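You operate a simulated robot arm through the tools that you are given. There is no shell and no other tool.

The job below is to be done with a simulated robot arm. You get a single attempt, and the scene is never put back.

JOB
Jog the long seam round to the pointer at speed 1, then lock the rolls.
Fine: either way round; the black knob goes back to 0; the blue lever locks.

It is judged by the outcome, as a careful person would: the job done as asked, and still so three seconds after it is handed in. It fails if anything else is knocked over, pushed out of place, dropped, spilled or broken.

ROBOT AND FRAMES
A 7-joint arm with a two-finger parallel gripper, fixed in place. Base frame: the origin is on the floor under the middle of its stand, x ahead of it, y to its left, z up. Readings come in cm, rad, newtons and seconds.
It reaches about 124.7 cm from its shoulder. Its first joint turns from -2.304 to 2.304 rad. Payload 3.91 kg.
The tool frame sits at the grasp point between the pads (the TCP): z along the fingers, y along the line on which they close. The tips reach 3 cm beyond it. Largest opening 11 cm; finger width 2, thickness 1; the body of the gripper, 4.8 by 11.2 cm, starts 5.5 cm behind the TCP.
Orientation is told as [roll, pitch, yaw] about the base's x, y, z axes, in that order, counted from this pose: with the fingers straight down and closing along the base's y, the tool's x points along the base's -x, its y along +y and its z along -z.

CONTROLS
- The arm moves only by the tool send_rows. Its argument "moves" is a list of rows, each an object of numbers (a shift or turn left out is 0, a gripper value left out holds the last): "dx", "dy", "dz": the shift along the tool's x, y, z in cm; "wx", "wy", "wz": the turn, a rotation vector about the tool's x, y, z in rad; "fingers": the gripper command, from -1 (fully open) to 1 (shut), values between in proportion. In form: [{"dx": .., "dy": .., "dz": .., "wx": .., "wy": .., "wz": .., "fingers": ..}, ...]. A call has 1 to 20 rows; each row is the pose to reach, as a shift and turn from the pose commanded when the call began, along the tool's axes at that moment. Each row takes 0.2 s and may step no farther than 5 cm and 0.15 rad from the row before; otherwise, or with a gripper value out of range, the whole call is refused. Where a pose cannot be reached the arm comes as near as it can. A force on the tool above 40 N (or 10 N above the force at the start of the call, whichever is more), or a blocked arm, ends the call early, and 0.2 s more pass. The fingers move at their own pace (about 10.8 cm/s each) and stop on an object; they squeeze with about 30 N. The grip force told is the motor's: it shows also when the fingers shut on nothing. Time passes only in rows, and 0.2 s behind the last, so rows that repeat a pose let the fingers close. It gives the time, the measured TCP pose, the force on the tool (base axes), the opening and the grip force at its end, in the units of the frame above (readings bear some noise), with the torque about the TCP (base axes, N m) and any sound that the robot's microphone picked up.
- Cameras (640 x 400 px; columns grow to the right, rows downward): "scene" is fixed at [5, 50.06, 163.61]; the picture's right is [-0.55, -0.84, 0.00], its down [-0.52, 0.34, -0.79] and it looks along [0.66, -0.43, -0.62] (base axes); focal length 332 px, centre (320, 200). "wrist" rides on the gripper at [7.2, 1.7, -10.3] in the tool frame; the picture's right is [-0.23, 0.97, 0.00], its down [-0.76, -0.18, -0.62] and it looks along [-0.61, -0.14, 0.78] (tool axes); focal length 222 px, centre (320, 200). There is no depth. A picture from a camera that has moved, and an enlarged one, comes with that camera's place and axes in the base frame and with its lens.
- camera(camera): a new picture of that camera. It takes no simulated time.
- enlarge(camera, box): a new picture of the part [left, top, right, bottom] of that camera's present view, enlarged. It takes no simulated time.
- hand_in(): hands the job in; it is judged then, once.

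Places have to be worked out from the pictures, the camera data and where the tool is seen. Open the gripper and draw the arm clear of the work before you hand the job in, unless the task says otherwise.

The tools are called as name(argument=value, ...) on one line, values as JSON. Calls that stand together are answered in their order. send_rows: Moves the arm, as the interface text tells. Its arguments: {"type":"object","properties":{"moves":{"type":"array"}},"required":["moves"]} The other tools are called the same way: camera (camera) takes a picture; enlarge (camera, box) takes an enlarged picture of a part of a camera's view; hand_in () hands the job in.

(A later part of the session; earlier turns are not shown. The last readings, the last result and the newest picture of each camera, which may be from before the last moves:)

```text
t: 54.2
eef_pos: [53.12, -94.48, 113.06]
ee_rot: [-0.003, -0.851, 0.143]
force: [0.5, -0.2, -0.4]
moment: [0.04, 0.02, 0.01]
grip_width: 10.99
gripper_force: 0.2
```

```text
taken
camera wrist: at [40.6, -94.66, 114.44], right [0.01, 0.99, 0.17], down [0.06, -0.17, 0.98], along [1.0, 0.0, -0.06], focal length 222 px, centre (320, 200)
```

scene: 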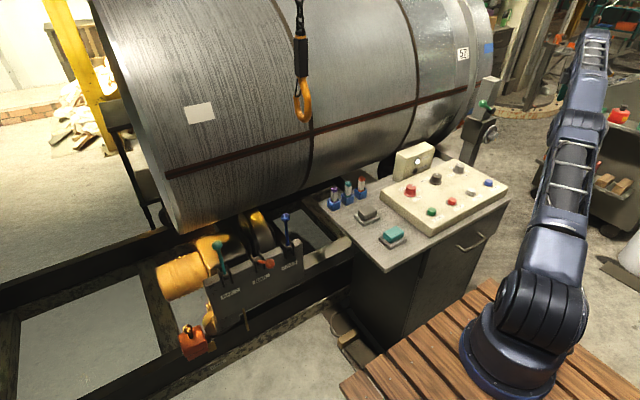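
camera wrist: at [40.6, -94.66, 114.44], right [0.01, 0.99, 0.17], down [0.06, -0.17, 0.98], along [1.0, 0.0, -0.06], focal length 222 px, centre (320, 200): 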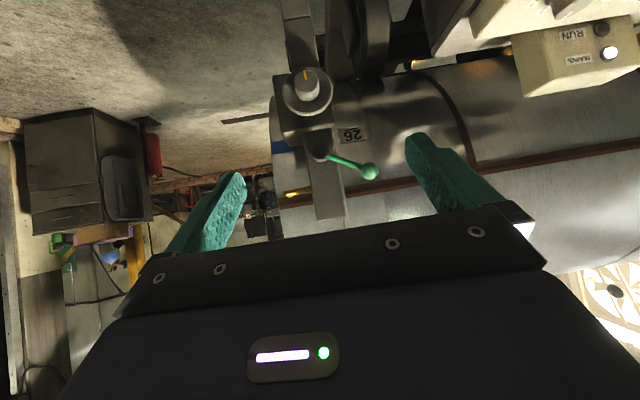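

The golden piece is visible between post and finger near column 297; I zoom in.

enlarge(camera="wrist", box=[255, 120, 375, 240])

enlarge(camera="wrist", box=[265, 170, 325, 220])

```text
3.33 times, centred on (315, 180) of wrist
camera zoom: at [40.6, -94.66, 114.44], right [0.01, 0.99, 0.17], down [0.06, -0.17, 0.98], along [1.0, 0.0, -0.06], focal length 740 px, centre (337, 267)
```

zoom: 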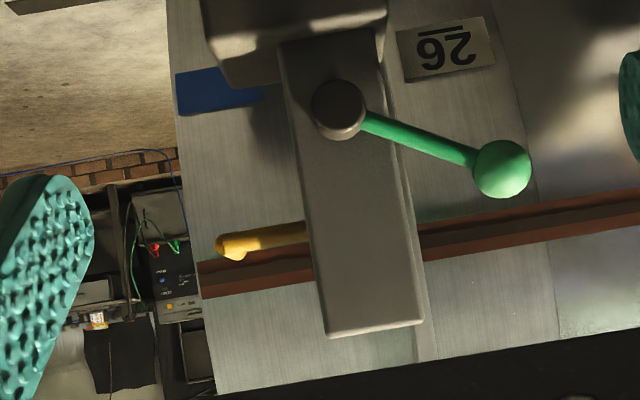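

```text
8.00 times, centred on (295, 195) of wrist
camera zoom: at [40.6, -94.66, 114.44], right [0.01, 0.99, 0.17], down [0.06, -0.17, 0.98], along [1.0, 0.0, -0.06], focal length 1777 px, centre (520, 240)
```

zoom: 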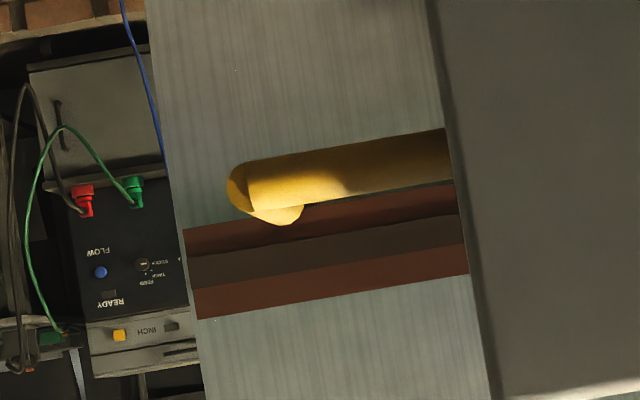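

Found it: a yellow arm on the back of the post with a bent tip toward the shell, at about z 109. The seam band is already right beside it — just ~1.4 cm above. I zoom further to measure.

enlarge(camera="wrist", box=[285, 182, 317, 210])

enlarge(camera="scene", box=[440, 40, 500, 140])

enlarge(camera="scene", box=[455, 70, 495, 100])

```text
14.29 times, centred on (301, 196) of wrist
camera zoom: at [40.6, -94.66, 114.44], right [0.01, 0.99, 0.17], down [0.06, -0.17, 0.98], along [1.0, 0.0, -0.06], focal length 3173 px, centre (591, 257)
```

zoom: 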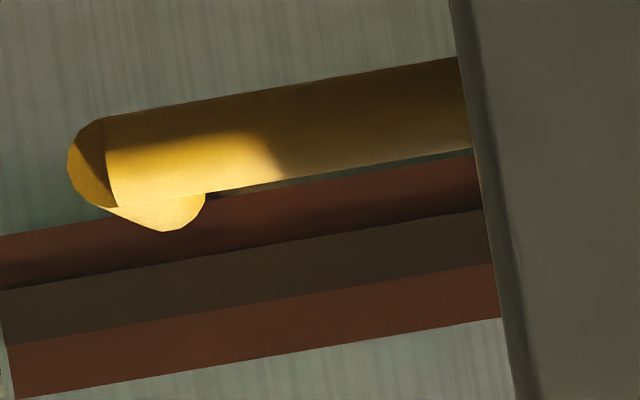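

```text
4.00 times, centred on (470, 90) of scene
camera zoom: at [5.0, 50.06, 163.61], right [-0.55, -0.84, 0.0], down [-0.52, 0.34, -0.79], along [0.66, -0.43, -0.62], focal length 1329 px, centre (-280, 640)
```

zoom: 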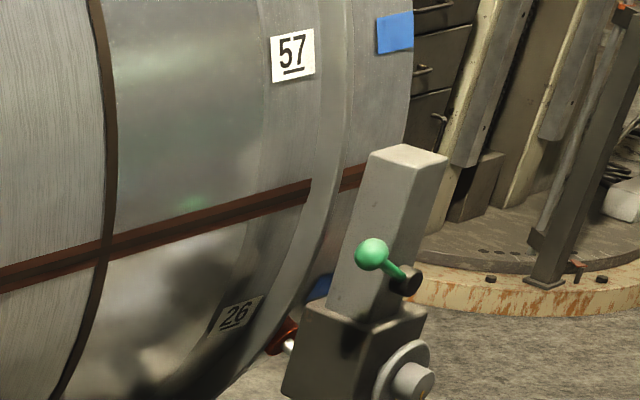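

```text
13.33 times, centred on (475, 85) of scene
camera zoom: at [5.0, 50.06, 163.61], right [-0.55, -0.84, 0.0], down [-0.52, 0.34, -0.79], along [0.66, -0.43, -0.62], focal length 4431 px, centre (-1747, 1733)
```

zoom: 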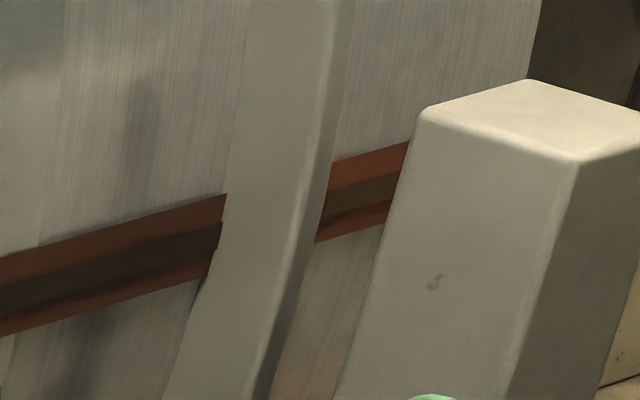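

The pointer's end is about 1.4 cm (≈0.44 s of jog at ~3.2 cm/s) below the seam's dark centre line. I go back to JOG for short taps: first straighten the hand and raise.

send_rows(moves=[{"dx": -0.86, "dy": 1.1, "dz": -0.53, "wy": 0.122}, {"dx": -1.7, "dy": 2.2, "dz": -1.06, "wy": 0.244}, {"dx": -2.6, "dy": 3.4, "dz": -1.6, "wy": 0.366}, {"dx": -3.4, "dy": 4.5, "dz": -2.1, "wy": 0.488}, {"dx": -4.3, "dy": 5.6, "dz": -2.6, "wy": 0.61}, {"dx": -5.1, "dy": 6.8, "dz": -3.2, "wy": 0.732}, {"dx": -6, "dy": 7.9, "dz": -3.7, "wy": 0.851}, {"dx": -6, "dy": 7.9, "dz": -3.7, "wy": 0.851, "fingers": 1}])

```text
t: 56.0
eef_pos: [53.08, -86.52, 120.12]
ee_rot: [-0.003, 0.001, 0.142]
force: [-0.3, 0.2, 1.4]
moment: [0.0, -0.01, 0.0]
grip_width: 2.65
gripper_force: 0.0
```

Now across to above JOG at (56.55,-49.0), yaw 1.0, stopping at z≈104 with the fingers shut.

send_rows(moves=[{"dx": -0.87, "dy": 3.66, "wz": -0.086, "fingers": 1}, {"dx": -1.75, "dy": 7.32, "wz": -0.172}, {"dx": -2.62, "dy": 10.98, "wz": -0.258}, {"dx": -3.5, "dy": 14.64, "dz": 1.5, "wz": -0.344}, {"dx": -4.37, "dy": 18.3, "dz": 4, "wz": -0.43}, {"dx": -5.24, "dy": 21.96, "dz": 6.5, "wz": -0.516}, {"dx": -6.12, "dy": 25.62, "dz": 9, "wz": -0.602}, {"dx": -7, "dy": 29.28, "dz": 11.5, "wz": -0.688}, {"dx": -7.87, "dy": 32.94, "dz": 14, "wz": -0.774}, {"dx": -8.74, "dy": 36.6, "dz": 16, "wz": -0.86}, {"dx": -8.74, "dy": 36.6, "dz": 16, "wz": -0.86}])

enlarge(camera="scene", box=[455, 70, 495, 100])

enlarge(camera="scene", box=[430, 130, 510, 210])

```text
t: 58.4
eef_pos: [56.3, -48.94, 103.92]
ee_rot: [-0.002, 0.001, 1.002]
force: [-0.5, 0.1, 0.1]
moment: [0.01, 0.01, -0.03]
grip_width: 0.01
gripper_force: 29.8
```

```text
13.33 times, centred on (475, 85) of scene
camera zoom: at [5.0, 50.06, 163.61], right [-0.55, -0.84, 0.0], down [-0.52, 0.34, -0.79], along [0.66, -0.43, -0.62], focal length 4431 px, centre (-1747, 1733)
```

zoom: 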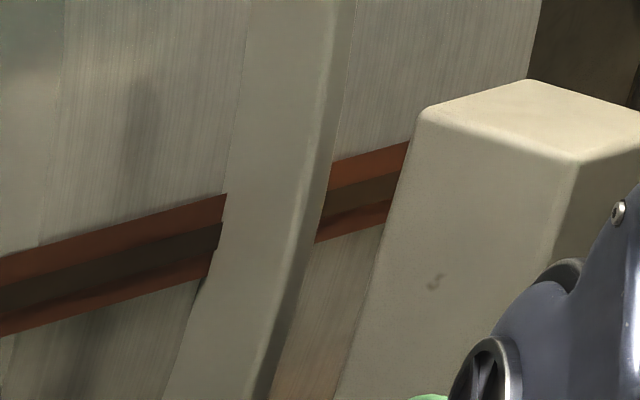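

```text
5.00 times, centred on (470, 170) of scene
camera zoom: at [5.0, 50.06, 163.61], right [-0.55, -0.84, 0.0], down [-0.52, 0.34, -0.79], along [0.66, -0.43, -0.62], focal length 1662 px, centre (-430, 350)
```

zoom: 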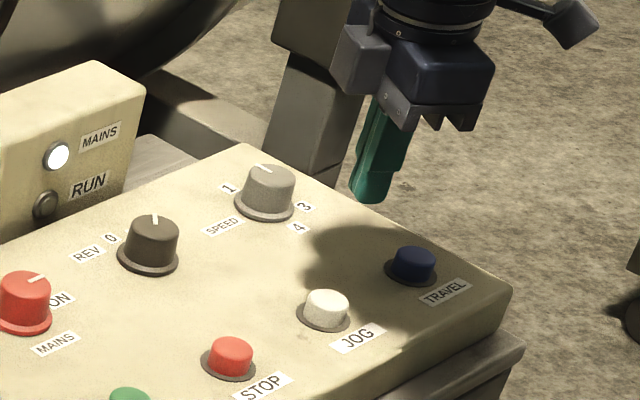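

Seam unchanged since release. I come down to just above the button (z≈95.2).

send_rows(moves=[{"dx": -0.09, "dy": -0.22, "dz": 3}, {"dx": -0.09, "dy": -0.22, "dz": 6}, {"dx": -0.09, "dy": -0.22, "dz": 8}, {"dx": -0.09, "dy": -0.22, "dz": 8.7}, {"dx": -0.09, "dy": -0.22, "dz": 8.7}])

```text
t: 59.6
eef_pos: [56.65, -49.03, 95.27]
ee_rot: [-0.001, 0.001, 0.999]
force: [-0.2, -0.2, 0.2]
moment: [0.03, -0.02, -0.01]
grip_width: 0.0
gripper_force: 30.4
```

First short tap: down 0.5 cm and straight back up.

send_rows(moves=[{"dz": 0.5}, {"dz": -0.2}])

enlarge(camera="scene", box=[455, 70, 495, 100])

```text
t: 60.2
eef_pos: [56.84, -49.06, 95.51]
ee_rot: [-0.002, 0.001, 1.001]
force: [0.3, 0.2, 0.3]
moment: [-0.02, 0.01, 0.05]
grip_width: 0.02
gripper_force: 29.8
heard: click
```

```text
13.33 times, centred on (475, 85) of scene
camera zoom: at [5.0, 50.06, 163.61], right [-0.55, -0.84, 0.0], down [-0.52, 0.34, -0.79], along [0.66, -0.43, -0.62], focal length 4431 px, centre (-1747, 1733)
```

zoom: 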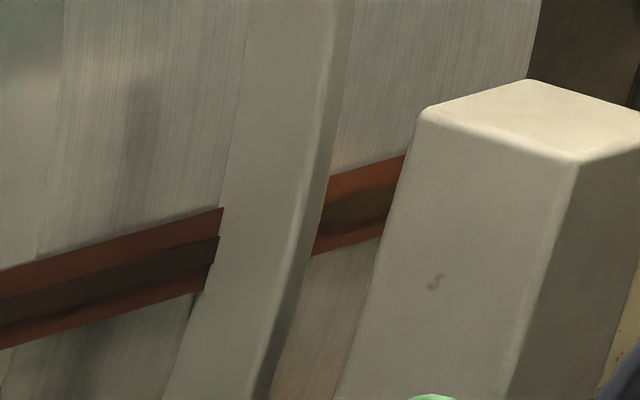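

The tap moved the seam ~13 px of the needed ~39 px in this view (about 0.47 cm). I do a second identical tap.

send_rows(moves=[{"dz": 0.2}, {"dz": 0.7}, {"dz": 0}])

enlarge(camera="scene", box=[455, 70, 495, 100])

```text
t: 61.0
eef_pos: [56.79, -49.0, 95.4]
ee_rot: [-0.001, 0.003, 1.002]
force: [0.1, -0.4, 0.4]
moment: [0.04, -0.04, -0.01]
grip_width: 0.02
gripper_force: 29.9
heard: click
```

```text
13.33 times, centred on (475, 85) of scene
camera zoom: at [5.0, 50.06, 163.61], right [-0.55, -0.84, 0.0], down [-0.52, 0.34, -0.79], along [0.66, -0.43, -0.62], focal length 4431 px, centre (-1747, 1733)
```

zoom: 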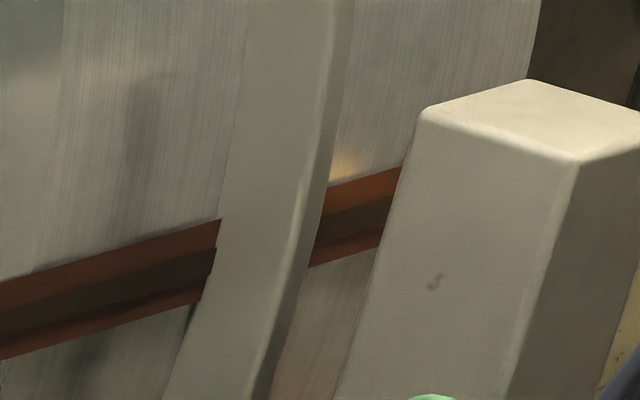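

Now ~24–25 px of ~39. One more similar tap should put the seam's centre on the pointer.

send_rows(moves=[{"dz": 0.2}, {"dz": 0.7}, {"dz": 0}])

enlarge(camera="scene", box=[455, 70, 495, 100])

```text
t: 61.8
eef_pos: [56.69, -49.07, 95.5]
ee_rot: [-0.003, 0.001, 1.001]
force: [0.6, -0.2, -0.8]
moment: [0.03, -0.03, 0.02]
grip_width: 0.02
gripper_force: 30.1
heard: click
```

```text
13.33 times, centred on (475, 85) of scene
camera zoom: at [5.0, 50.06, 163.61], right [-0.55, -0.84, 0.0], down [-0.52, 0.34, -0.79], along [0.66, -0.43, -0.62], focal length 4431 px, centre (-1747, 1733)
```

zoom: 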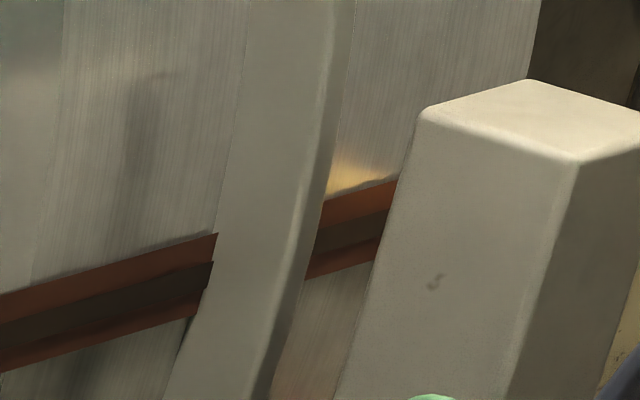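

The seam has moved the intended ~39 px. I go back up and round to the viewing pose to verify against the pointer.

send_rows(moves=[{"dz": -4}, {"dz": -8.5}, {"dz": -13}, {"dz": -17.5}, {"dz": -22, "fingers": -1}, {"dx": 3.35, "dy": -1.72, "dz": -24.5, "wz": 0.086, "fingers": -1}, {"dx": 6.7, "dy": -3.44, "dz": -24.5, "wz": 0.172}, {"dx": 10.05, "dy": -5.16, "dz": -24.5, "wz": 0.258}, {"dx": 13.4, "dy": -6.88, "dz": -24.5, "wz": 0.344}, {"dx": 16.75, "dy": -8.6, "dz": -24.5, "wz": 0.43}, {"dx": 20.1, "dy": -10.32, "dz": -24.5, "wz": 0.516}, {"dx": 23.45, "dy": -12.04, "dz": -24.5, "wz": 0.602}, {"dx": 26.8, "dy": -13.76, "dz": -24.5, "wz": 0.688}, {"dx": 30.15, "dy": -15.48, "dz": -24.5, "wz": 0.774}, {"dx": 33.5, "dy": -17.2, "dz": -24.5, "wz": 0.86}, {"dx": 33.5, "dy": -17.2, "dz": -24.5, "wz": 0.86}])

```text
t: 65.2
eef_pos: [53.17, -86.57, 120.14]
ee_rot: [-0.002, 0.001, 0.14]
force: [0.2, -0.6, -0.4]
moment: [0.0, 0.01, -0.02]
grip_width: 11.0
gripper_force: 0.1
```

Pitching up again to view, this time with the camera near the pointer's own height.

send_rows(moves=[{"dy": -1.1, "dz": 1.6, "wy": -0.122}, {"dy": -2.3, "dz": 3.2, "wy": -0.244}, {"dy": -3.4, "dz": 4.8, "wy": -0.366}, {"dy": -4.6, "dz": 6.4, "wy": -0.488}, {"dy": -5.7, "dz": 8, "wy": -0.61}, {"dy": -6.9, "dz": 9.6, "wy": -0.732}, {"dy": -8, "dz": 11, "wy": -0.85}, {"dy": -8, "dz": 11, "wy": -0.85}])

enlarge(camera="wrist", box=[265, 170, 325, 220])

camera(camera="wrist")

```text
t: 67.0
eef_pos: [54.39, -94.43, 109.19]
ee_rot: [-0.003, -0.853, 0.146]
force: [-0.4, 0.6, -0.3]
moment: [0.04, -0.01, 0.0]
grip_width: 11.01
gripper_force: 0.0
```

```text
8.00 times, centred on (295, 195) of wrist
camera zoom: at [41.91, -94.61, 110.51], right [0.01, 0.99, 0.17], down [0.06, -0.17, 0.98], along [1.0, 0.0, -0.06], focal length 1777 px, centre (520, 240)
```

zoom: 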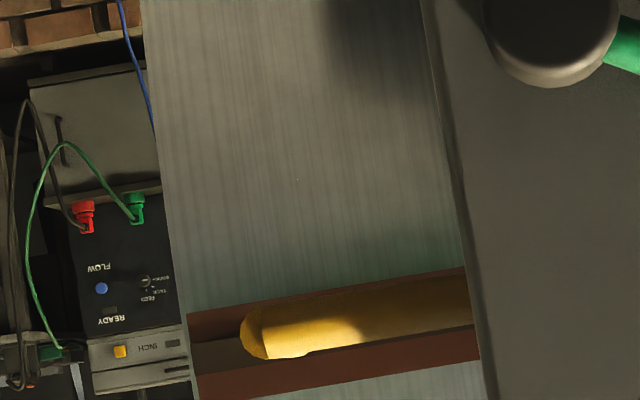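

```text
taken
camera wrist: at [41.91, -94.61, 110.51], right [0.01, 0.99, 0.17], down [0.06, -0.17, 0.98], along [1.0, 0.0, -0.06], focal length 222 px, centre (320, 200)
```

wrist: 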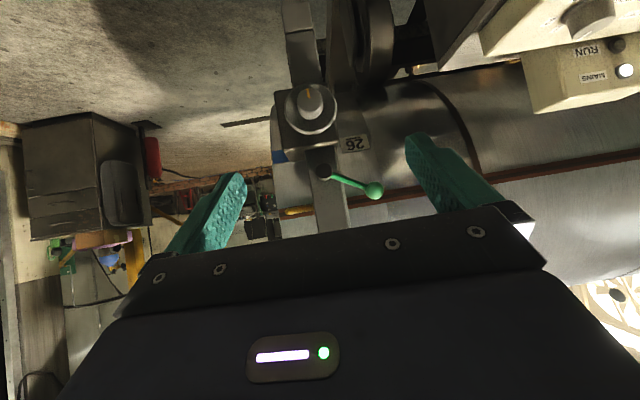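

The yellow pointer arm now overlaps the seam band; I zoom in closely to check the centring.

enlarge(camera="wrist", box=[285, 196, 317, 224])

```text
14.29 times, centred on (301, 210) of wrist
camera zoom: at [41.91, -94.61, 110.51], right [0.01, 0.99, 0.17], down [0.06, -0.17, 0.98], along [1.0, 0.0, -0.06], focal length 3173 px, centre (591, 57)
```

zoom: 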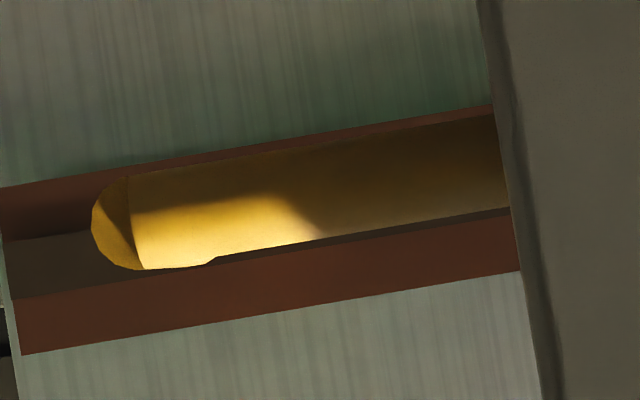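

The pointer's pin lands within ~0.2 cm of the seam's dark centre — good. Now the black knob must go back to 0: I straighten the hand and raise.

send_rows(moves=[{"dx": -1.3, "dy": 1.1, "dz": -0.9, "wy": 0.122}, {"dx": -2.6, "dy": 2.2, "dz": -1.8, "wy": 0.244}, {"dx": -3.9, "dy": 3.4, "dz": -2.7, "wy": 0.366}, {"dx": -5.1, "dy": 4.5, "dz": -3.6, "wy": 0.488}, {"dx": -6.4, "dy": 5.6, "dz": -4.6, "wy": 0.61}, {"dx": -7.7, "dy": 6.8, "dz": -5.5, "wy": 0.732}, {"dx": -9, "dy": 7.9, "dz": -6.4, "wy": 0.853}, {"dx": -9, "dy": 7.9, "dz": -6.4, "wy": 0.853}])

```text
t: 68.8
eef_pos: [54.39, -86.33, 120.17]
ee_rot: [-0.002, 0.007, 0.141]
force: [0.6, -0.5, 0.7]
moment: [-0.01, 0.01, -0.03]
grip_width: 11.04
gripper_force: 0.1
```

Now over to the black knob at (68.15,-44.05), yaw −0.39 (so that the +45° turn ends at +0.39).

send_rows(moves=[{"dx": -1.78, "dy": 3.63, "wz": 0.048, "fingers": -1}, {"dx": -3.56, "dy": 7.25, "wz": 0.096}, {"dx": -5.35, "dy": 10.9, "wz": 0.145}, {"dx": -7.13, "dy": 14.5, "wz": 0.193}, {"dx": -8.9, "dy": 18.1, "wz": 0.24}, {"dx": -10.7, "dy": 21.8, "dz": 2, "wz": 0.29}, {"dx": -12.5, "dy": 25.4, "dz": 4, "wz": 0.337}, {"dx": -14.3, "dy": 29, "dz": 6, "wz": 0.385}, {"dx": -16, "dy": 32.6, "dz": 8, "wz": 0.434}, {"dx": -17.8, "dy": 36.3, "dz": 10, "wz": 0.482}, {"dx": -19.6, "dy": 39.9, "dz": 12, "wz": 0.53}, {"dx": -19.6, "dy": 39.9, "dz": 13.5, "wz": 0.53}, {"dx": -19.6, "dy": 39.9, "dz": 13.5, "wz": 0.53}])

enlarge(camera="wrist", box=[270, 60, 390, 160])

camera(camera="wrist")

```text
t: 71.6
eef_pos: [68.03, -44.22, 106.38]
ee_rot: [-0.004, 0.0, -0.389]
force: [-0.5, 0.1, -0.2]
moment: [0.03, -0.01, 0.0]
grip_width: 10.98
gripper_force: 0.1
```

```text
4.00 times, centred on (330, 110) of wrist
camera zoom: at [62.15, -39.87, 116.76], right [0.58, 0.81, 0.0], down [0.64, -0.45, 0.62], along [0.51, -0.36, -0.78], focal length 888 px, centre (280, 560)
```

zoom: 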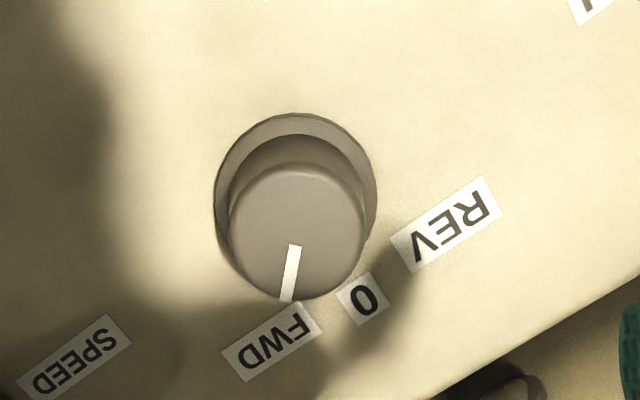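

```text
taken
camera wrist: at [62.15, -39.87, 116.76], right [0.58, 0.81, 0.0], down [0.64, -0.45, 0.62], along [0.51, -0.36, -0.78], focal length 222 px, centre (320, 200)
```

wrist: 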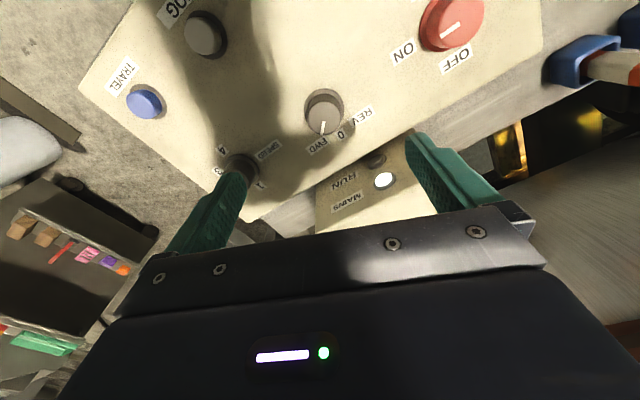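

The mark is on FWD. The knob is ~0.35 cm off along tool y; I correct, descend to z≈95.2 and close on it.

send_rows(moves=[{"dx": -0.08, "dy": 0.33, "dz": 3}, {"dx": -0.08, "dy": 0.33, "dz": 6}, {"dx": -0.08, "dy": 0.33, "dz": 9}, {"dx": -0.08, "dy": 0.33, "dz": 11.2}, {"dx": -0.08, "dy": 0.33, "dz": 11.2}, {"dx": -0.08, "dy": 0.33, "dz": 11.2, "fingers": 1}, {"dx": -0.08, "dy": 0.33, "dz": 11.2, "fingers": 1}, {"dx": -0.08, "dy": 0.33, "dz": 11.2, "fingers": 1}, {"dx": -0.08, "dy": 0.33, "dz": 11.2, "fingers": 1}])

```text
t: 73.6
eef_pos: [68.26, -43.95, 95.18]
ee_rot: [-0.002, 0.001, -0.387]
force: [4.8, 14.0, -1.6]
moment: [0.43, -0.27, 0.04]
grip_width: 3.64
gripper_force: 45.2
```

Side load ~15 N along +tool y; I ease by 0.12 cm and start turning counter-clockwise toward 0.

send_rows(moves=[{"dy": 0.12}, {"dy": 0.12}, {"dy": 0.12, "wz": -0.08}, {"dy": 0.12, "wz": -0.16}, {"dy": 0.12, "wz": -0.24}])

```text
t: 74.8
eef_pos: [68.48, -43.96, 95.29]
ee_rot: [-0.006, 0.0, -0.149]
force: [15.9, 0.3, 9.1]
moment: [0.16, -0.23, 0.01]
grip_width: 3.62
gripper_force: 45.4
```

Load is 16 N toward +x; I trim 0.1 cm and continue.

send_rows(moves=[{"dx": -0.1, "dz": -0.05}, {"dx": -0.1, "dz": -0.05, "wz": -0.08}, {"dx": -0.1, "dz": -0.05, "wz": -0.16}, {"dx": -0.1, "dz": -0.05, "wz": -0.24}])

enlarge(camera="wrist", box=[260, 90, 400, 210])

```text
t: 75.8
eef_pos: [68.36, -44.02, 95.31]
ee_rot: [-0.004, 0.002, 0.09]
force: [2.0, -8.0, 20.3]
moment: [-0.11, 0.73, -0.02]
grip_width: 3.62
gripper_force: 45.0
```

```text
3.33 times, centred on (330, 150) of wrist
camera zoom: at [61.18, -43.01, 105.69], right [0.14, 0.99, 0.0], down [0.78, -0.11, 0.62], along [0.62, -0.09, -0.78], focal length 740 px, centre (287, 367)
```

zoom: 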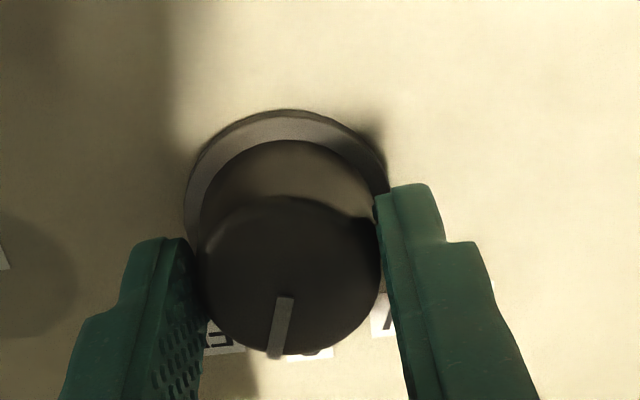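

The mark is at about −18°; 0.31 rad more to reach 0. I relieve the vertical load and continue.

send_rows(moves=[{"dy": -0.05, "dz": -0.13}, {"dy": -0.05, "dz": -0.13, "wz": -0.08}, {"dy": -0.05, "dz": -0.13, "wz": -0.16}, {"dy": -0.05, "dz": -0.13, "wz": -0.24}, {"dy": -0.05, "dz": -0.13, "wz": -0.31}, {"dy": -0.05, "dz": -0.13, "wz": -0.31}])

enlarge(camera="wrist", box=[260, 90, 400, 210])

```text
t: 77.2
eef_pos: [68.39, -43.95, 95.32]
ee_rot: [-0.002, 0.006, 0.4]
force: [-4.3, -24.2, -9.6]
moment: [-0.99, 0.57, -0.04]
grip_width: 3.64
gripper_force: 44.8
```

```text
3.33 times, centred on (330, 150) of wrist
camera zoom: at [61.25, -45.36, 105.71], right [-0.17, 0.99, 0.0], down [0.77, 0.14, 0.62], along [0.61, 0.1, -0.78], focal length 740 px, centre (287, 367)
```

zoom: 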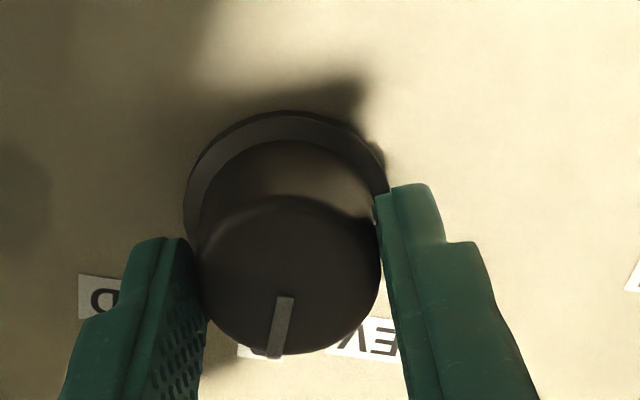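

The mark is at 0 now (about +1°). I release and raise to confirm.

send_rows(moves=[{"fingers": -0.3}, {"fingers": -0.6}, {"fingers": -0.7}, {"dz": -3}, {"dz": -7}, {"dz": -11.5}])

enlarge(camera="wrist", box=[260, 60, 400, 160])

enlarge(camera="scene", box=[390, 130, 510, 220])

camera(camera="scene")

```text
t: 78.6
eef_pos: [68.39, -44.02, 106.76]
ee_rot: [-0.001, 0.006, 0.402]
force: [0.9, -0.7, -0.2]
moment: [0.02, 0.04, -0.02]
grip_width: 9.32
gripper_force: 0.1
```

```text
4.00 times, centred on (330, 110) of wrist
camera zoom: at [61.28, -45.33, 117.22], right [-0.17, 0.99, 0.0], down [0.77, 0.13, 0.62], along [0.61, 0.11, -0.78], focal length 888 px, centre (280, 560)
```

zoom: 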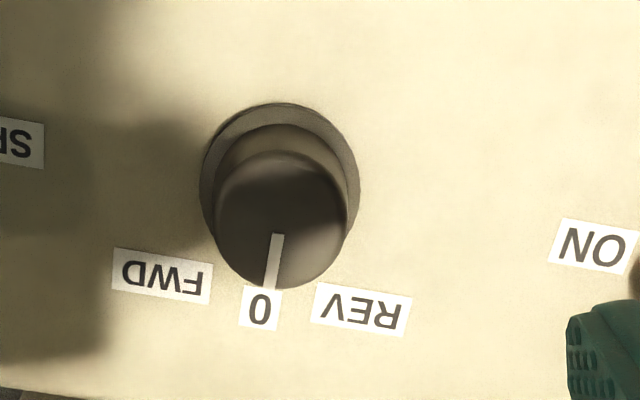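

```text
4.44 times, centred on (450, 175) of scene
camera zoom: at [5.0, 50.06, 163.61], right [-0.55, -0.84, 0.0], down [-0.52, 0.34, -0.79], along [0.66, -0.43, -0.62], focal length 1477 px, centre (-258, 311)
```

zoom: 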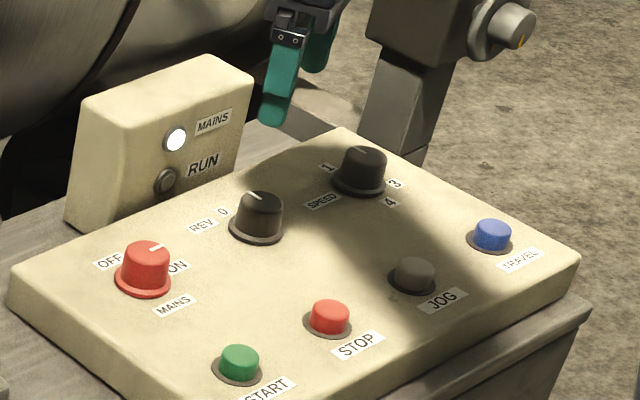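

```text
taken
```

scene: 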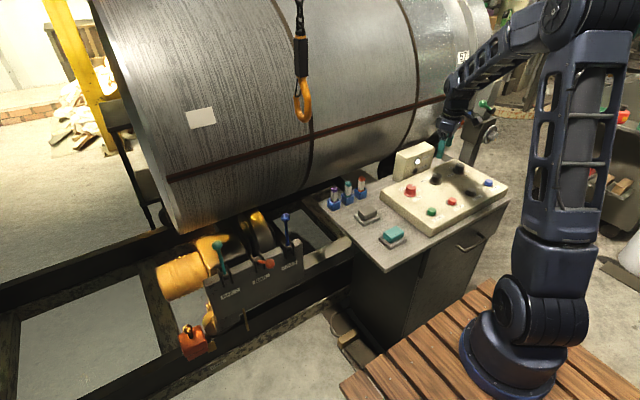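

Black knob confirmed at 0, SPEED at 1, RUN dark. Next the blue ROLLS lever: I cross at z≈113, well clear of the markers, to about (60,10) on the robot's side of the lever bank.

send_rows(moves=[{"dx": -1.1, "dy": 4.4, "dz": -1.5, "wz": 0.0335}, {"dx": -2.2, "dy": 8.8, "dz": -3, "wz": 0.067}, {"dx": -3.3, "dy": 13.2, "dz": -4.5, "wz": 0.1}, {"dx": -4.4, "dy": 17.6, "dz": -6, "wz": 0.134}, {"dx": -5.6, "dy": 22.1, "dz": -6, "wz": 0.1675}, {"dx": -6.7, "dy": 26.5, "dz": -6, "wz": 0.2}, {"dx": -7.8, "dy": 30.9, "dz": -6, "wz": 0.2345}, {"dx": -8.9, "dy": 35.3, "dz": -6, "wz": 0.268}, {"dx": -10, "dy": 39.7, "dz": -6, "wz": 0.3}, {"dx": -11.2, "dy": 44.2, "dz": -6, "wz": 0.335}, {"dx": -12.3, "dy": 48.6, "dz": -6, "wz": 0.3685}, {"dx": -13.4, "dy": 53, "dz": -6, "wz": 0.402}, {"dx": -13.4, "dy": 53, "dz": -6, "wz": 0.402}])

camera(camera="wrist")

camera(camera="scene")

```text
t: 81.4
eef_pos: [60.08, 10.03, 112.89]
ee_rot: [-0.002, 0.003, -0.002]
force: [-0.1, 0.2, 0.5]
moment: [-0.02, 0.0, 0.0]
grip_width: 9.33
gripper_force: 0.2
```

```text
taken
camera wrist: at [52.93, 11.71, 123.25], right [0.23, 0.97, 0.0], down [0.76, -0.18, 0.62], along [0.6, -0.14, -0.78], focal length 222 px, centre (320, 200)
```

wrist: 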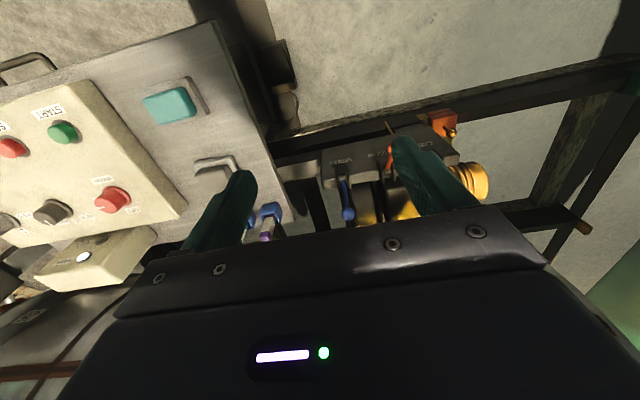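

```text
taken
```

scene: 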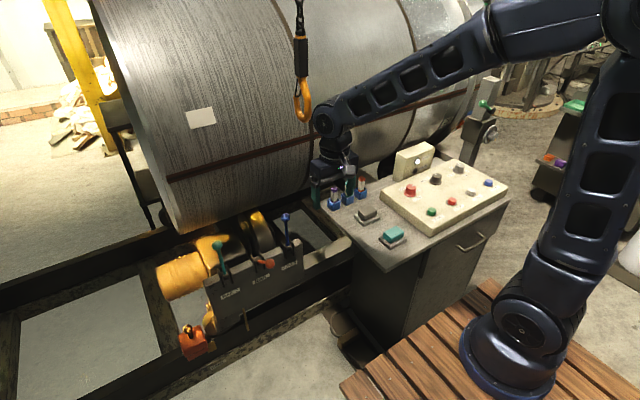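

The lever's ball shows at about (90,10,82) again. I pitch the hand forward and lower a bit to look at the lever bank straight on.

send_rows(moves=[{"dx": 1, "dz": 1.3, "wy": -0.12}, {"dx": 2, "dz": 2.6, "wy": -0.24}, {"dx": 3, "dz": 3.9, "wy": -0.36}, {"dx": 4, "dz": 5.2, "wy": -0.48}, {"dx": 5, "dz": 6.5, "wy": -0.6}, {"dx": 5, "dz": 8, "wy": -0.72}, {"dx": 5, "dz": 9, "wy": -0.8}, {"dx": 5, "dz": 9, "wy": -0.8}])

camera(camera="wrist")

enlarge(camera="wrist", box=[240, 20, 440, 150])

```text
t: 83.2
eef_pos: [57.82, 12.29, 105.3]
ee_rot: [-0.004, -0.795, 0.002]
force: [0.2, 0.8, 1.2]
moment: [0.02, -0.01, 0.01]
grip_width: 9.35
gripper_force: 0.0
out of reach, approached as far as the arm can: row 6, 7, 8
```

```text
taken
camera wrist: at [45.69, 13.9, 107.35], right [0.16, 0.97, 0.16], down [0.09, -0.17, 0.98], along [0.98, -0.14, -0.11], focal length 222 px, centre (320, 200)
```

wrist: 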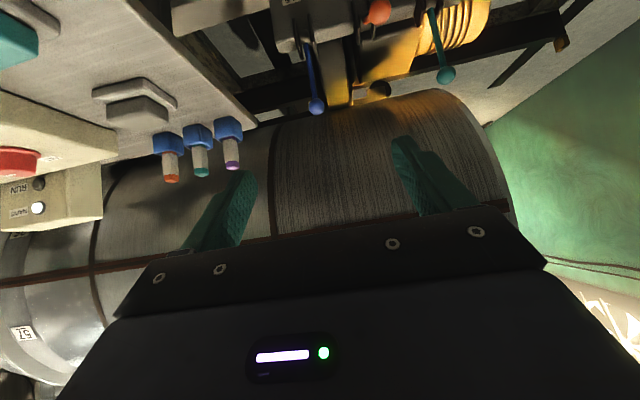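

```text
3.08 times, centred on (340, 85) of wrist
camera zoom: at [45.69, 13.9, 107.35], right [0.16, 0.97, 0.16], down [0.09, -0.17, 0.98], along [0.98, -0.14, -0.11], focal length 684 px, centre (258, 554)
```

zoom: 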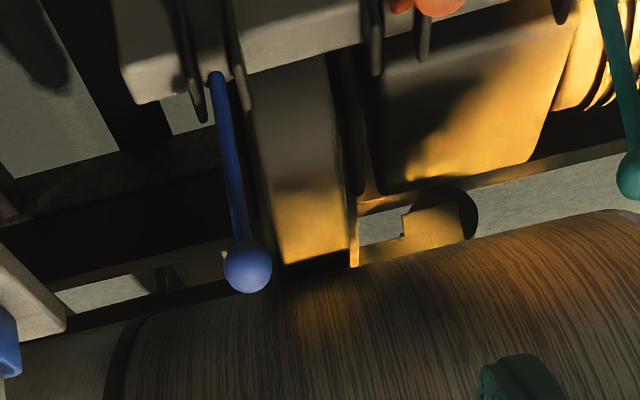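

The ROLLS ball triangulates at (89.6,10.1,82.7), pivot near z 67 below it; a pulled lever (like RAIL's) comes toward the robot. I bring the open gripper to ~8 cm short of the ball along its pointing direction.

send_rows(moves=[{"dx": -0.8, "dy": -0.3, "dz": 3.8, "fingers": -0.3}, {"dx": -1.5, "dy": -0.55, "dz": 7.6}, {"dx": -2.3, "dy": -0.8, "dz": 11.4}, {"dx": -3.05, "dy": -1.1, "dz": 15.2}, {"dx": -3.8, "dy": -1.4, "dz": 19}, {"dx": -4.6, "dy": -1.7, "dz": 22.9}, {"dx": -5.3, "dy": -1.9, "dz": 26.7}, {"dx": -6.1, "dy": -2.2, "dz": 30.5}, {"dx": -6.1, "dy": -2.2, "dz": 30.5}])

camera(camera="wrist")

enlarge(camera="scene", box=[200, 60, 380, 280])

```text
t: 85.2
eef_pos: [84.19, 9.89, 88.18]
ee_rot: [-0.004, -0.797, 0.002]
force: [-0.3, 0.8, 1.6]
moment: [0.04, 0.03, 0.03]
grip_width: 7.14
gripper_force: 0.1
```

```text
taken
camera wrist: at [71.87, 11.47, 90.28], right [0.16, 0.97, 0.16], down [0.09, -0.17, 0.98], along [0.98, -0.14, -0.11], focal length 222 px, centre (320, 200)
```

wrist: 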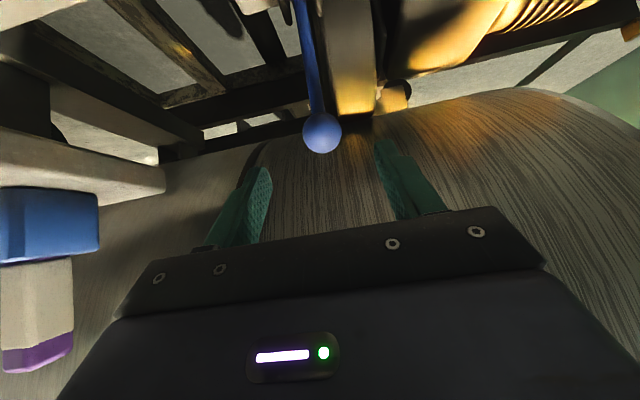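

```text
1.82 times, centred on (290, 170) of scene
camera zoom: at [5.0, 50.06, 163.61], right [-0.55, -0.84, 0.0], down [-0.52, 0.34, -0.79], along [0.66, -0.43, -0.62], focal length 604 px, centre (374, 254)
```

zoom: 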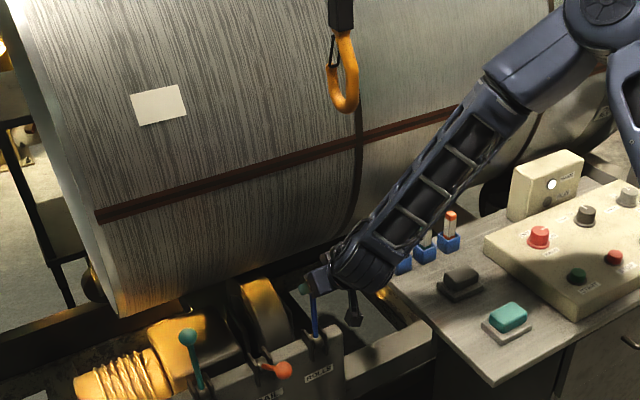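

The ball lies on the tool axis ~8.3 cm ahead. I advance onto it and close the fingers.

send_rows(moves=[{"dy": 0.15, "dz": 3}, {"dy": 0.15, "dz": 6}, {"dy": 0.15, "dz": 8}, {"dy": 0.15, "dz": 8}])

camera(camera="wrist")

enlarge(camera="scene", box=[250, 160, 370, 280])

```text
t: 86.2
eef_pos: [89.93, 10.0, 82.71]
ee_rot: [-0.004, -0.798, 0.001]
force: [-0.3, 1.0, -0.3]
moment: [0.03, 0.02, 0.02]
grip_width: 7.15
gripper_force: 0.1
```

```text
taken
camera wrist: at [77.62, 11.73, 84.81], right [0.16, 0.97, 0.16], down [0.09, -0.17, 0.98], along [0.98, -0.14, -0.11], focal length 222 px, centre (320, 200)
```

wrist: 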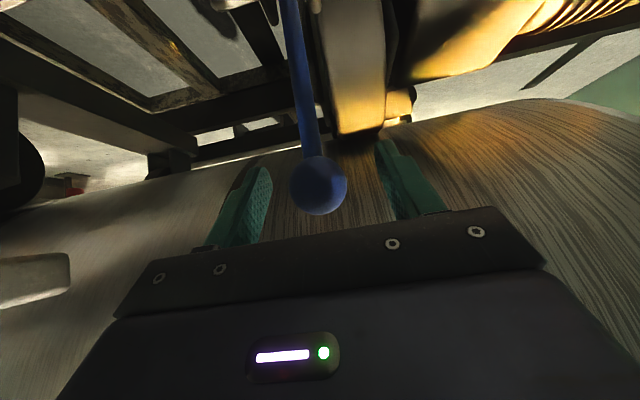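

```text
3.33 times, centred on (310, 220) of scene
camera zoom: at [5.0, 50.06, 163.61], right [-0.55, -0.84, 0.0], down [-0.52, 0.34, -0.79], along [0.66, -0.43, -0.62], focal length 1108 px, centre (353, 133)
```

zoom: 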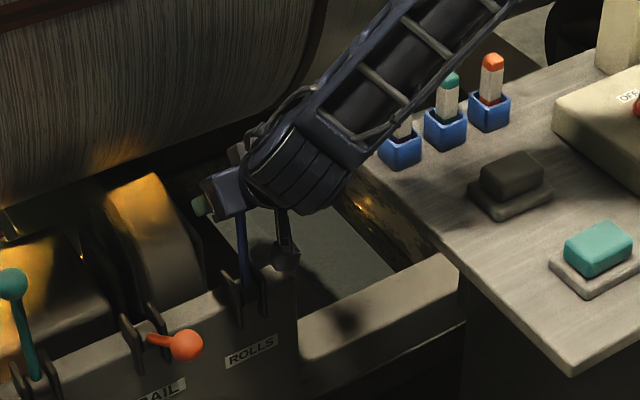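

The ball is centred at the TCP. I close the fingers on it.

send_rows(moves=[{"fingers": 1}, {"fingers": 1}, {"fingers": 1}, {"fingers": 1}])

```text
t: 87.2
eef_pos: [89.9, 9.96, 82.6]
ee_rot: [-0.005, -0.797, 0.002]
force: [0.0, -11.2, -0.3]
moment: [-0.08, -0.11, -0.06]
grip_width: 3.32
gripper_force: 44.9
```

Gripped (3.32 cm). I ease 0.1 cm in y and begin pulling the lever toward the robot along its arc, in small steps.

send_rows(moves=[{"dy": -0.1}, {"dx": 0.28, "dy": -0.1, "dz": -0.28}, {"dx": 0.57, "dy": -0.1, "dz": -0.55}, {"dx": 0.86, "dy": -0.1, "dz": -0.82}, {"dx": 1.16, "dy": -0.1, "dz": -1.08}])

```text
t: 88.4
eef_pos: [88.32, 9.92, 82.68]
ee_rot: [-0.005, -0.799, 0.004]
force: [11.1, 6.4, -2.8]
moment: [0.02, -1.32, 0.04]
grip_width: 3.38
gripper_force: 45.2
```

The lever follows with ~11 N resistance. I continue along the arc to about 0.3 rad.

send_rows(moves=[{"dx": 0.617, "dy": 0.04, "dz": -0.489}, {"dx": 1.259, "dy": 0.04, "dz": -0.953}, {"dx": 1.922, "dy": 0.04, "dz": -1.382}, {"dx": 2.611, "dy": 0.04, "dz": -1.772}])

enlarge(camera="scene", box=[250, 160, 370, 280])

```text
t: 89.4
eef_pos: [85.18, 9.96, 82.05]
ee_rot: [-0.006, -0.796, 0.001]
force: [9.5, -2.0, 0.4]
moment: [-0.03, -1.29, 0.05]
grip_width: 3.35
gripper_force: 44.7
```

```text
3.33 times, centred on (310, 220) of scene
camera zoom: at [5.0, 50.06, 163.61], right [-0.55, -0.84, 0.0], down [-0.52, 0.34, -0.79], along [0.66, -0.43, -0.62], focal length 1108 px, centre (353, 133)
```

zoom: 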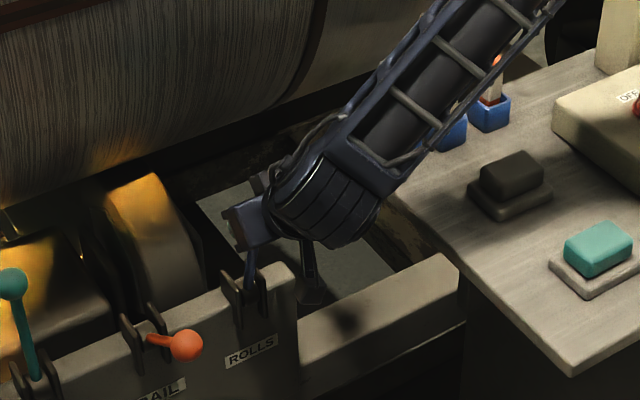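

Smooth so far with low loads. I continue to about 0.6 rad.

send_rows(moves=[{"dx": 0.703, "dz": -0.36}, {"dx": 1.421, "dz": -0.682}, {"dx": 2.159, "dz": -0.969}, {"dx": 2.911, "dz": -1.22}, {"dx": 3.671, "dz": -1.434}, {"dx": 4.439, "dz": -1.61}])

```text
t: 90.8
eef_pos: [80.83, 9.91, 80.16]
ee_rot: [-0.006, -0.798, 0.003]
force: [7.9, 9.7, 2.2]
moment: [0.01, -1.33, 0.13]
grip_width: 3.38
gripper_force: 45.8
```

Continuing toward the RAIL lever's angle (~0.85–0.95 rad), watching for the end stop.

send_rows(moves=[{"dx": 0.78, "dy": 0.05, "dz": -0.137}, {"dx": 1.564, "dy": 0.05, "dz": -0.233}, {"dx": 2.352, "dy": 0.05, "dz": -0.291}, {"dx": 3.142, "dy": 0.05, "dz": -0.308}])

enlarge(camera="scene", box=[230, 160, 370, 300])

```text
t: 91.8
eef_pos: [78.53, 9.98, 77.88]
ee_rot: [-0.006, -0.797, 0.001]
force: [-0.1, 1.2, 6.7]
moment: [-0.07, -1.15, 0.06]
grip_width: 3.35
gripper_force: 44.4
```

```text
2.86 times, centred on (300, 230) of scene
camera zoom: at [5.0, 50.06, 163.61], right [-0.55, -0.84, 0.0], down [-0.52, 0.34, -0.79], along [0.66, -0.43, -0.62], focal length 949 px, centre (377, 114)
```

zoom: 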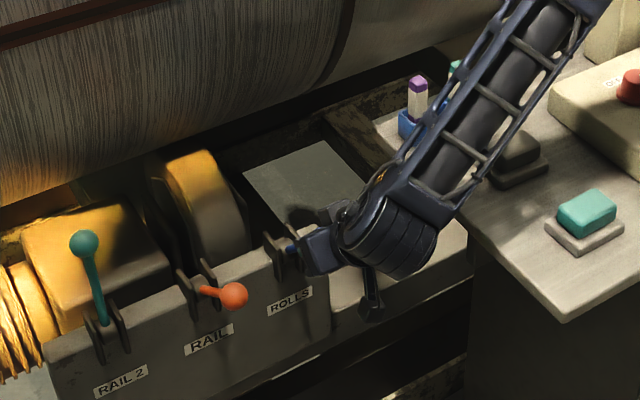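

Ball at (78.5,10,77.9), nearly at RAIL's angle. I continue in small steps to find its end position.

send_rows(moves=[{"dx": 0.4, "dz": 0.01}, {"dx": 0.79, "dz": 0.02}, {"dx": 1.18, "dz": 0.05}, {"dx": 1.58, "dz": 0.083}])

```text
t: 92.8
eef_pos: [77.43, 9.97, 76.79]
ee_rot: [-0.004, -0.798, 0.002]
force: [5.9, -0.4, 3.7]
moment: [-0.01, -1.27, 0.01]
grip_width: 3.33
gripper_force: 45.0
```

No stop yet (friction only). I go on in fine steps.

send_rows(moves=[{"dx": 0.4, "dz": 0.05}, {"dx": 0.784, "dz": 0.101}, {"dx": 1.17, "dz": 0.17}, {"dx": 1.561, "dz": 0.24}])

enlarge(camera="scene", box=[230, 190, 330, 290])

```text
t: 93.4
eef_pos: [77.2, 9.91, 76.55]
ee_rot: [-0.004, -0.804, 0.001]
force: [-6.8, -5.2, 11.7]
moment: [0.0, 0.67, -0.09]
grip_width: 3.33
gripper_force: 44.6
stopped in row 3: the force on the tool passed its limit at 40 N (the readings are from after the stop); the commanded pose is now the measured one
```

```text
4.00 times, centred on (280, 240) of scene
camera zoom: at [5.0, 50.06, 163.61], right [-0.55, -0.84, 0.0], down [-0.52, 0.34, -0.79], along [0.66, -0.43, -0.62], focal length 1329 px, centre (480, 40)
```

zoom: 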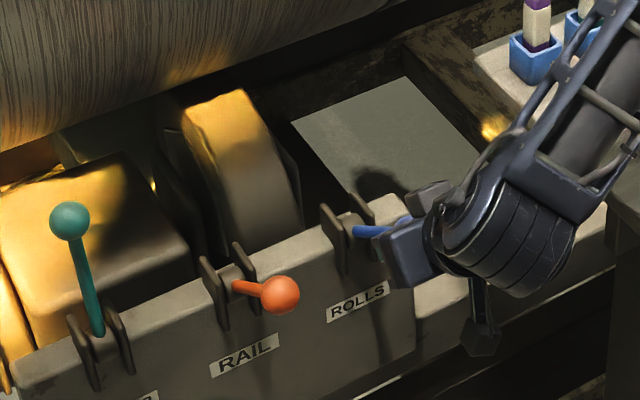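

The lever hit its end stop at (77.2,9.9,76.6), the same angle as the RAIL lever. I open and see whether it stays, then back straight off along the finger direction.

send_rows(moves=[{"fingers": 0}, {"fingers": -0.3}, {"fingers": -0.3}, {"dz": -2.5}, {"dz": -6}, {"dz": -10}])

camera(camera="wrist")

enlarge(camera="scene", box=[230, 190, 330, 290])

```text
t: 94.8
eef_pos: [69.89, 9.85, 83.21]
ee_rot: [-0.003, -0.801, 0.004]
force: [0.6, -0.1, -0.6]
moment: [0.03, 0.03, 0.02]
grip_width: 7.15
gripper_force: 0.1
```

```text
taken
camera wrist: at [57.69, 11.59, 85.2], right [0.16, 0.97, 0.16], down [0.08, -0.17, 0.98], along [0.98, -0.14, -0.11], focal length 222 px, centre (320, 200)
```

wrist: 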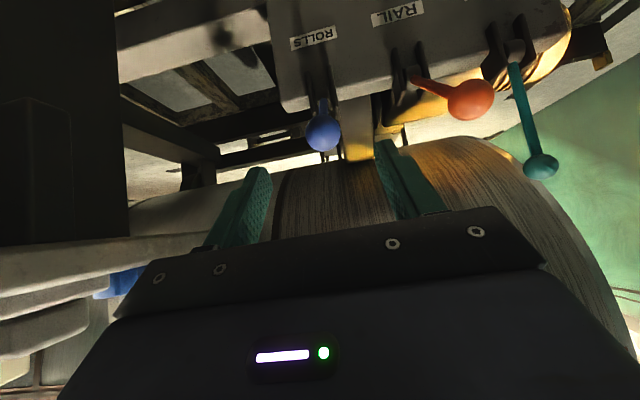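

```text
4.00 times, centred on (280, 240) of scene
camera zoom: at [5.0, 50.06, 163.61], right [-0.55, -0.84, 0.0], down [-0.52, 0.34, -0.79], along [0.66, -0.43, -0.62], focal length 1329 px, centre (480, 40)
```

zoom: 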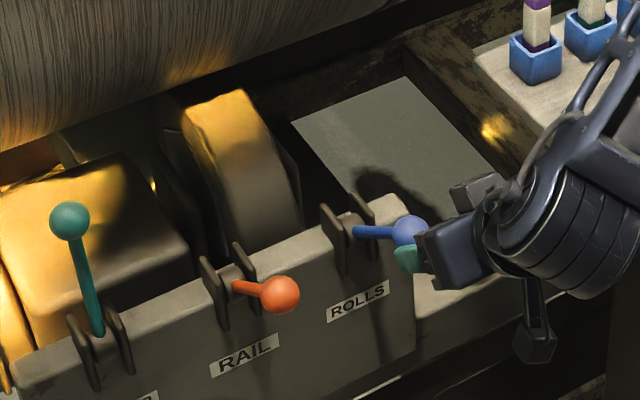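

The blue lever stays down beside RAIL's. I now lift clear, staying away from the hook, and straighten the hand.

send_rows(moves=[{"dx": -2.5, "dz": -2.5}, {"dx": -5, "dz": -5}, {"dx": -7.5, "dz": -7.6}, {"dx": -10, "dz": -10.4}, {"dx": -12, "dz": -13.5}, {"dx": -14, "dz": -16}])

enlarge(camera="scene", box=[455, 70, 495, 100])

camera(camera="scene")

```text
t: 96.2
eef_pos: [68.27, 10.19, 104.43]
ee_rot: [-0.005, -0.805, 0.001]
force: [0.2, -0.9, 0.8]
moment: [0.03, 0.05, 0.02]
grip_width: 7.15
gripper_force: 0.0
```

```text
13.33 times, centred on (475, 85) of scene
camera zoom: at [5.0, 50.06, 163.61], right [-0.55, -0.84, 0.0], down [-0.52, 0.34, -0.79], along [0.66, -0.43, -0.62], focal length 4431 px, centre (-1747, 1733)
```

zoom: 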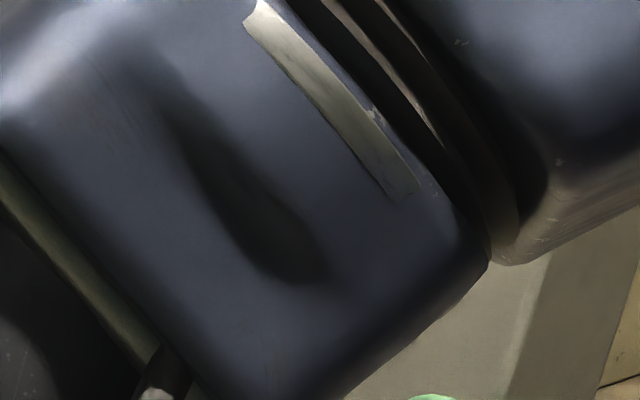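

```text
taken
```

scene: 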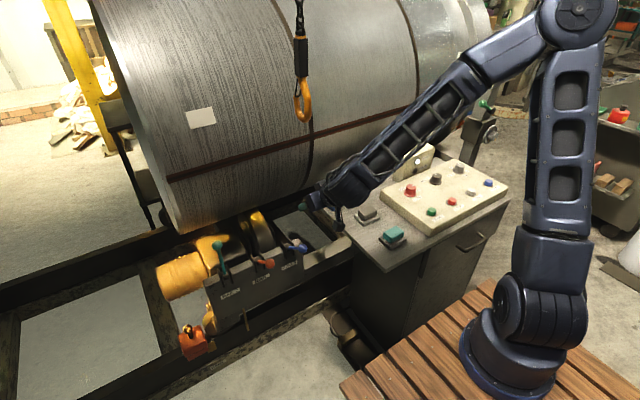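

The work is untouched; I straighten the hand while rising to about (58,10,118).

send_rows(moves=[{"dx": -0.5, "dz": -2.8, "wy": 0.134}, {"dx": -1.1, "dz": -5.6, "wy": 0.268}, {"dx": -1.6, "dz": -8.5, "wy": 0.402}, {"dx": -2.1, "dz": -11.3, "wy": 0.536}, {"dx": -2.7, "dz": -14.1, "wy": 0.67}, {"dx": -3.2, "dz": -16.9, "wy": 0.803}, {"dx": -3.2, "dz": -16.9, "wy": 0.803}])

```text
t: 97.8
eef_pos: [58.27, 10.3, 118.45]
ee_rot: [-0.002, -0.001, -0.001]
force: [0.0, 0.1, 0.1]
moment: [0.0, -0.02, 0.0]
grip_width: 7.12
gripper_force: 0.0
```

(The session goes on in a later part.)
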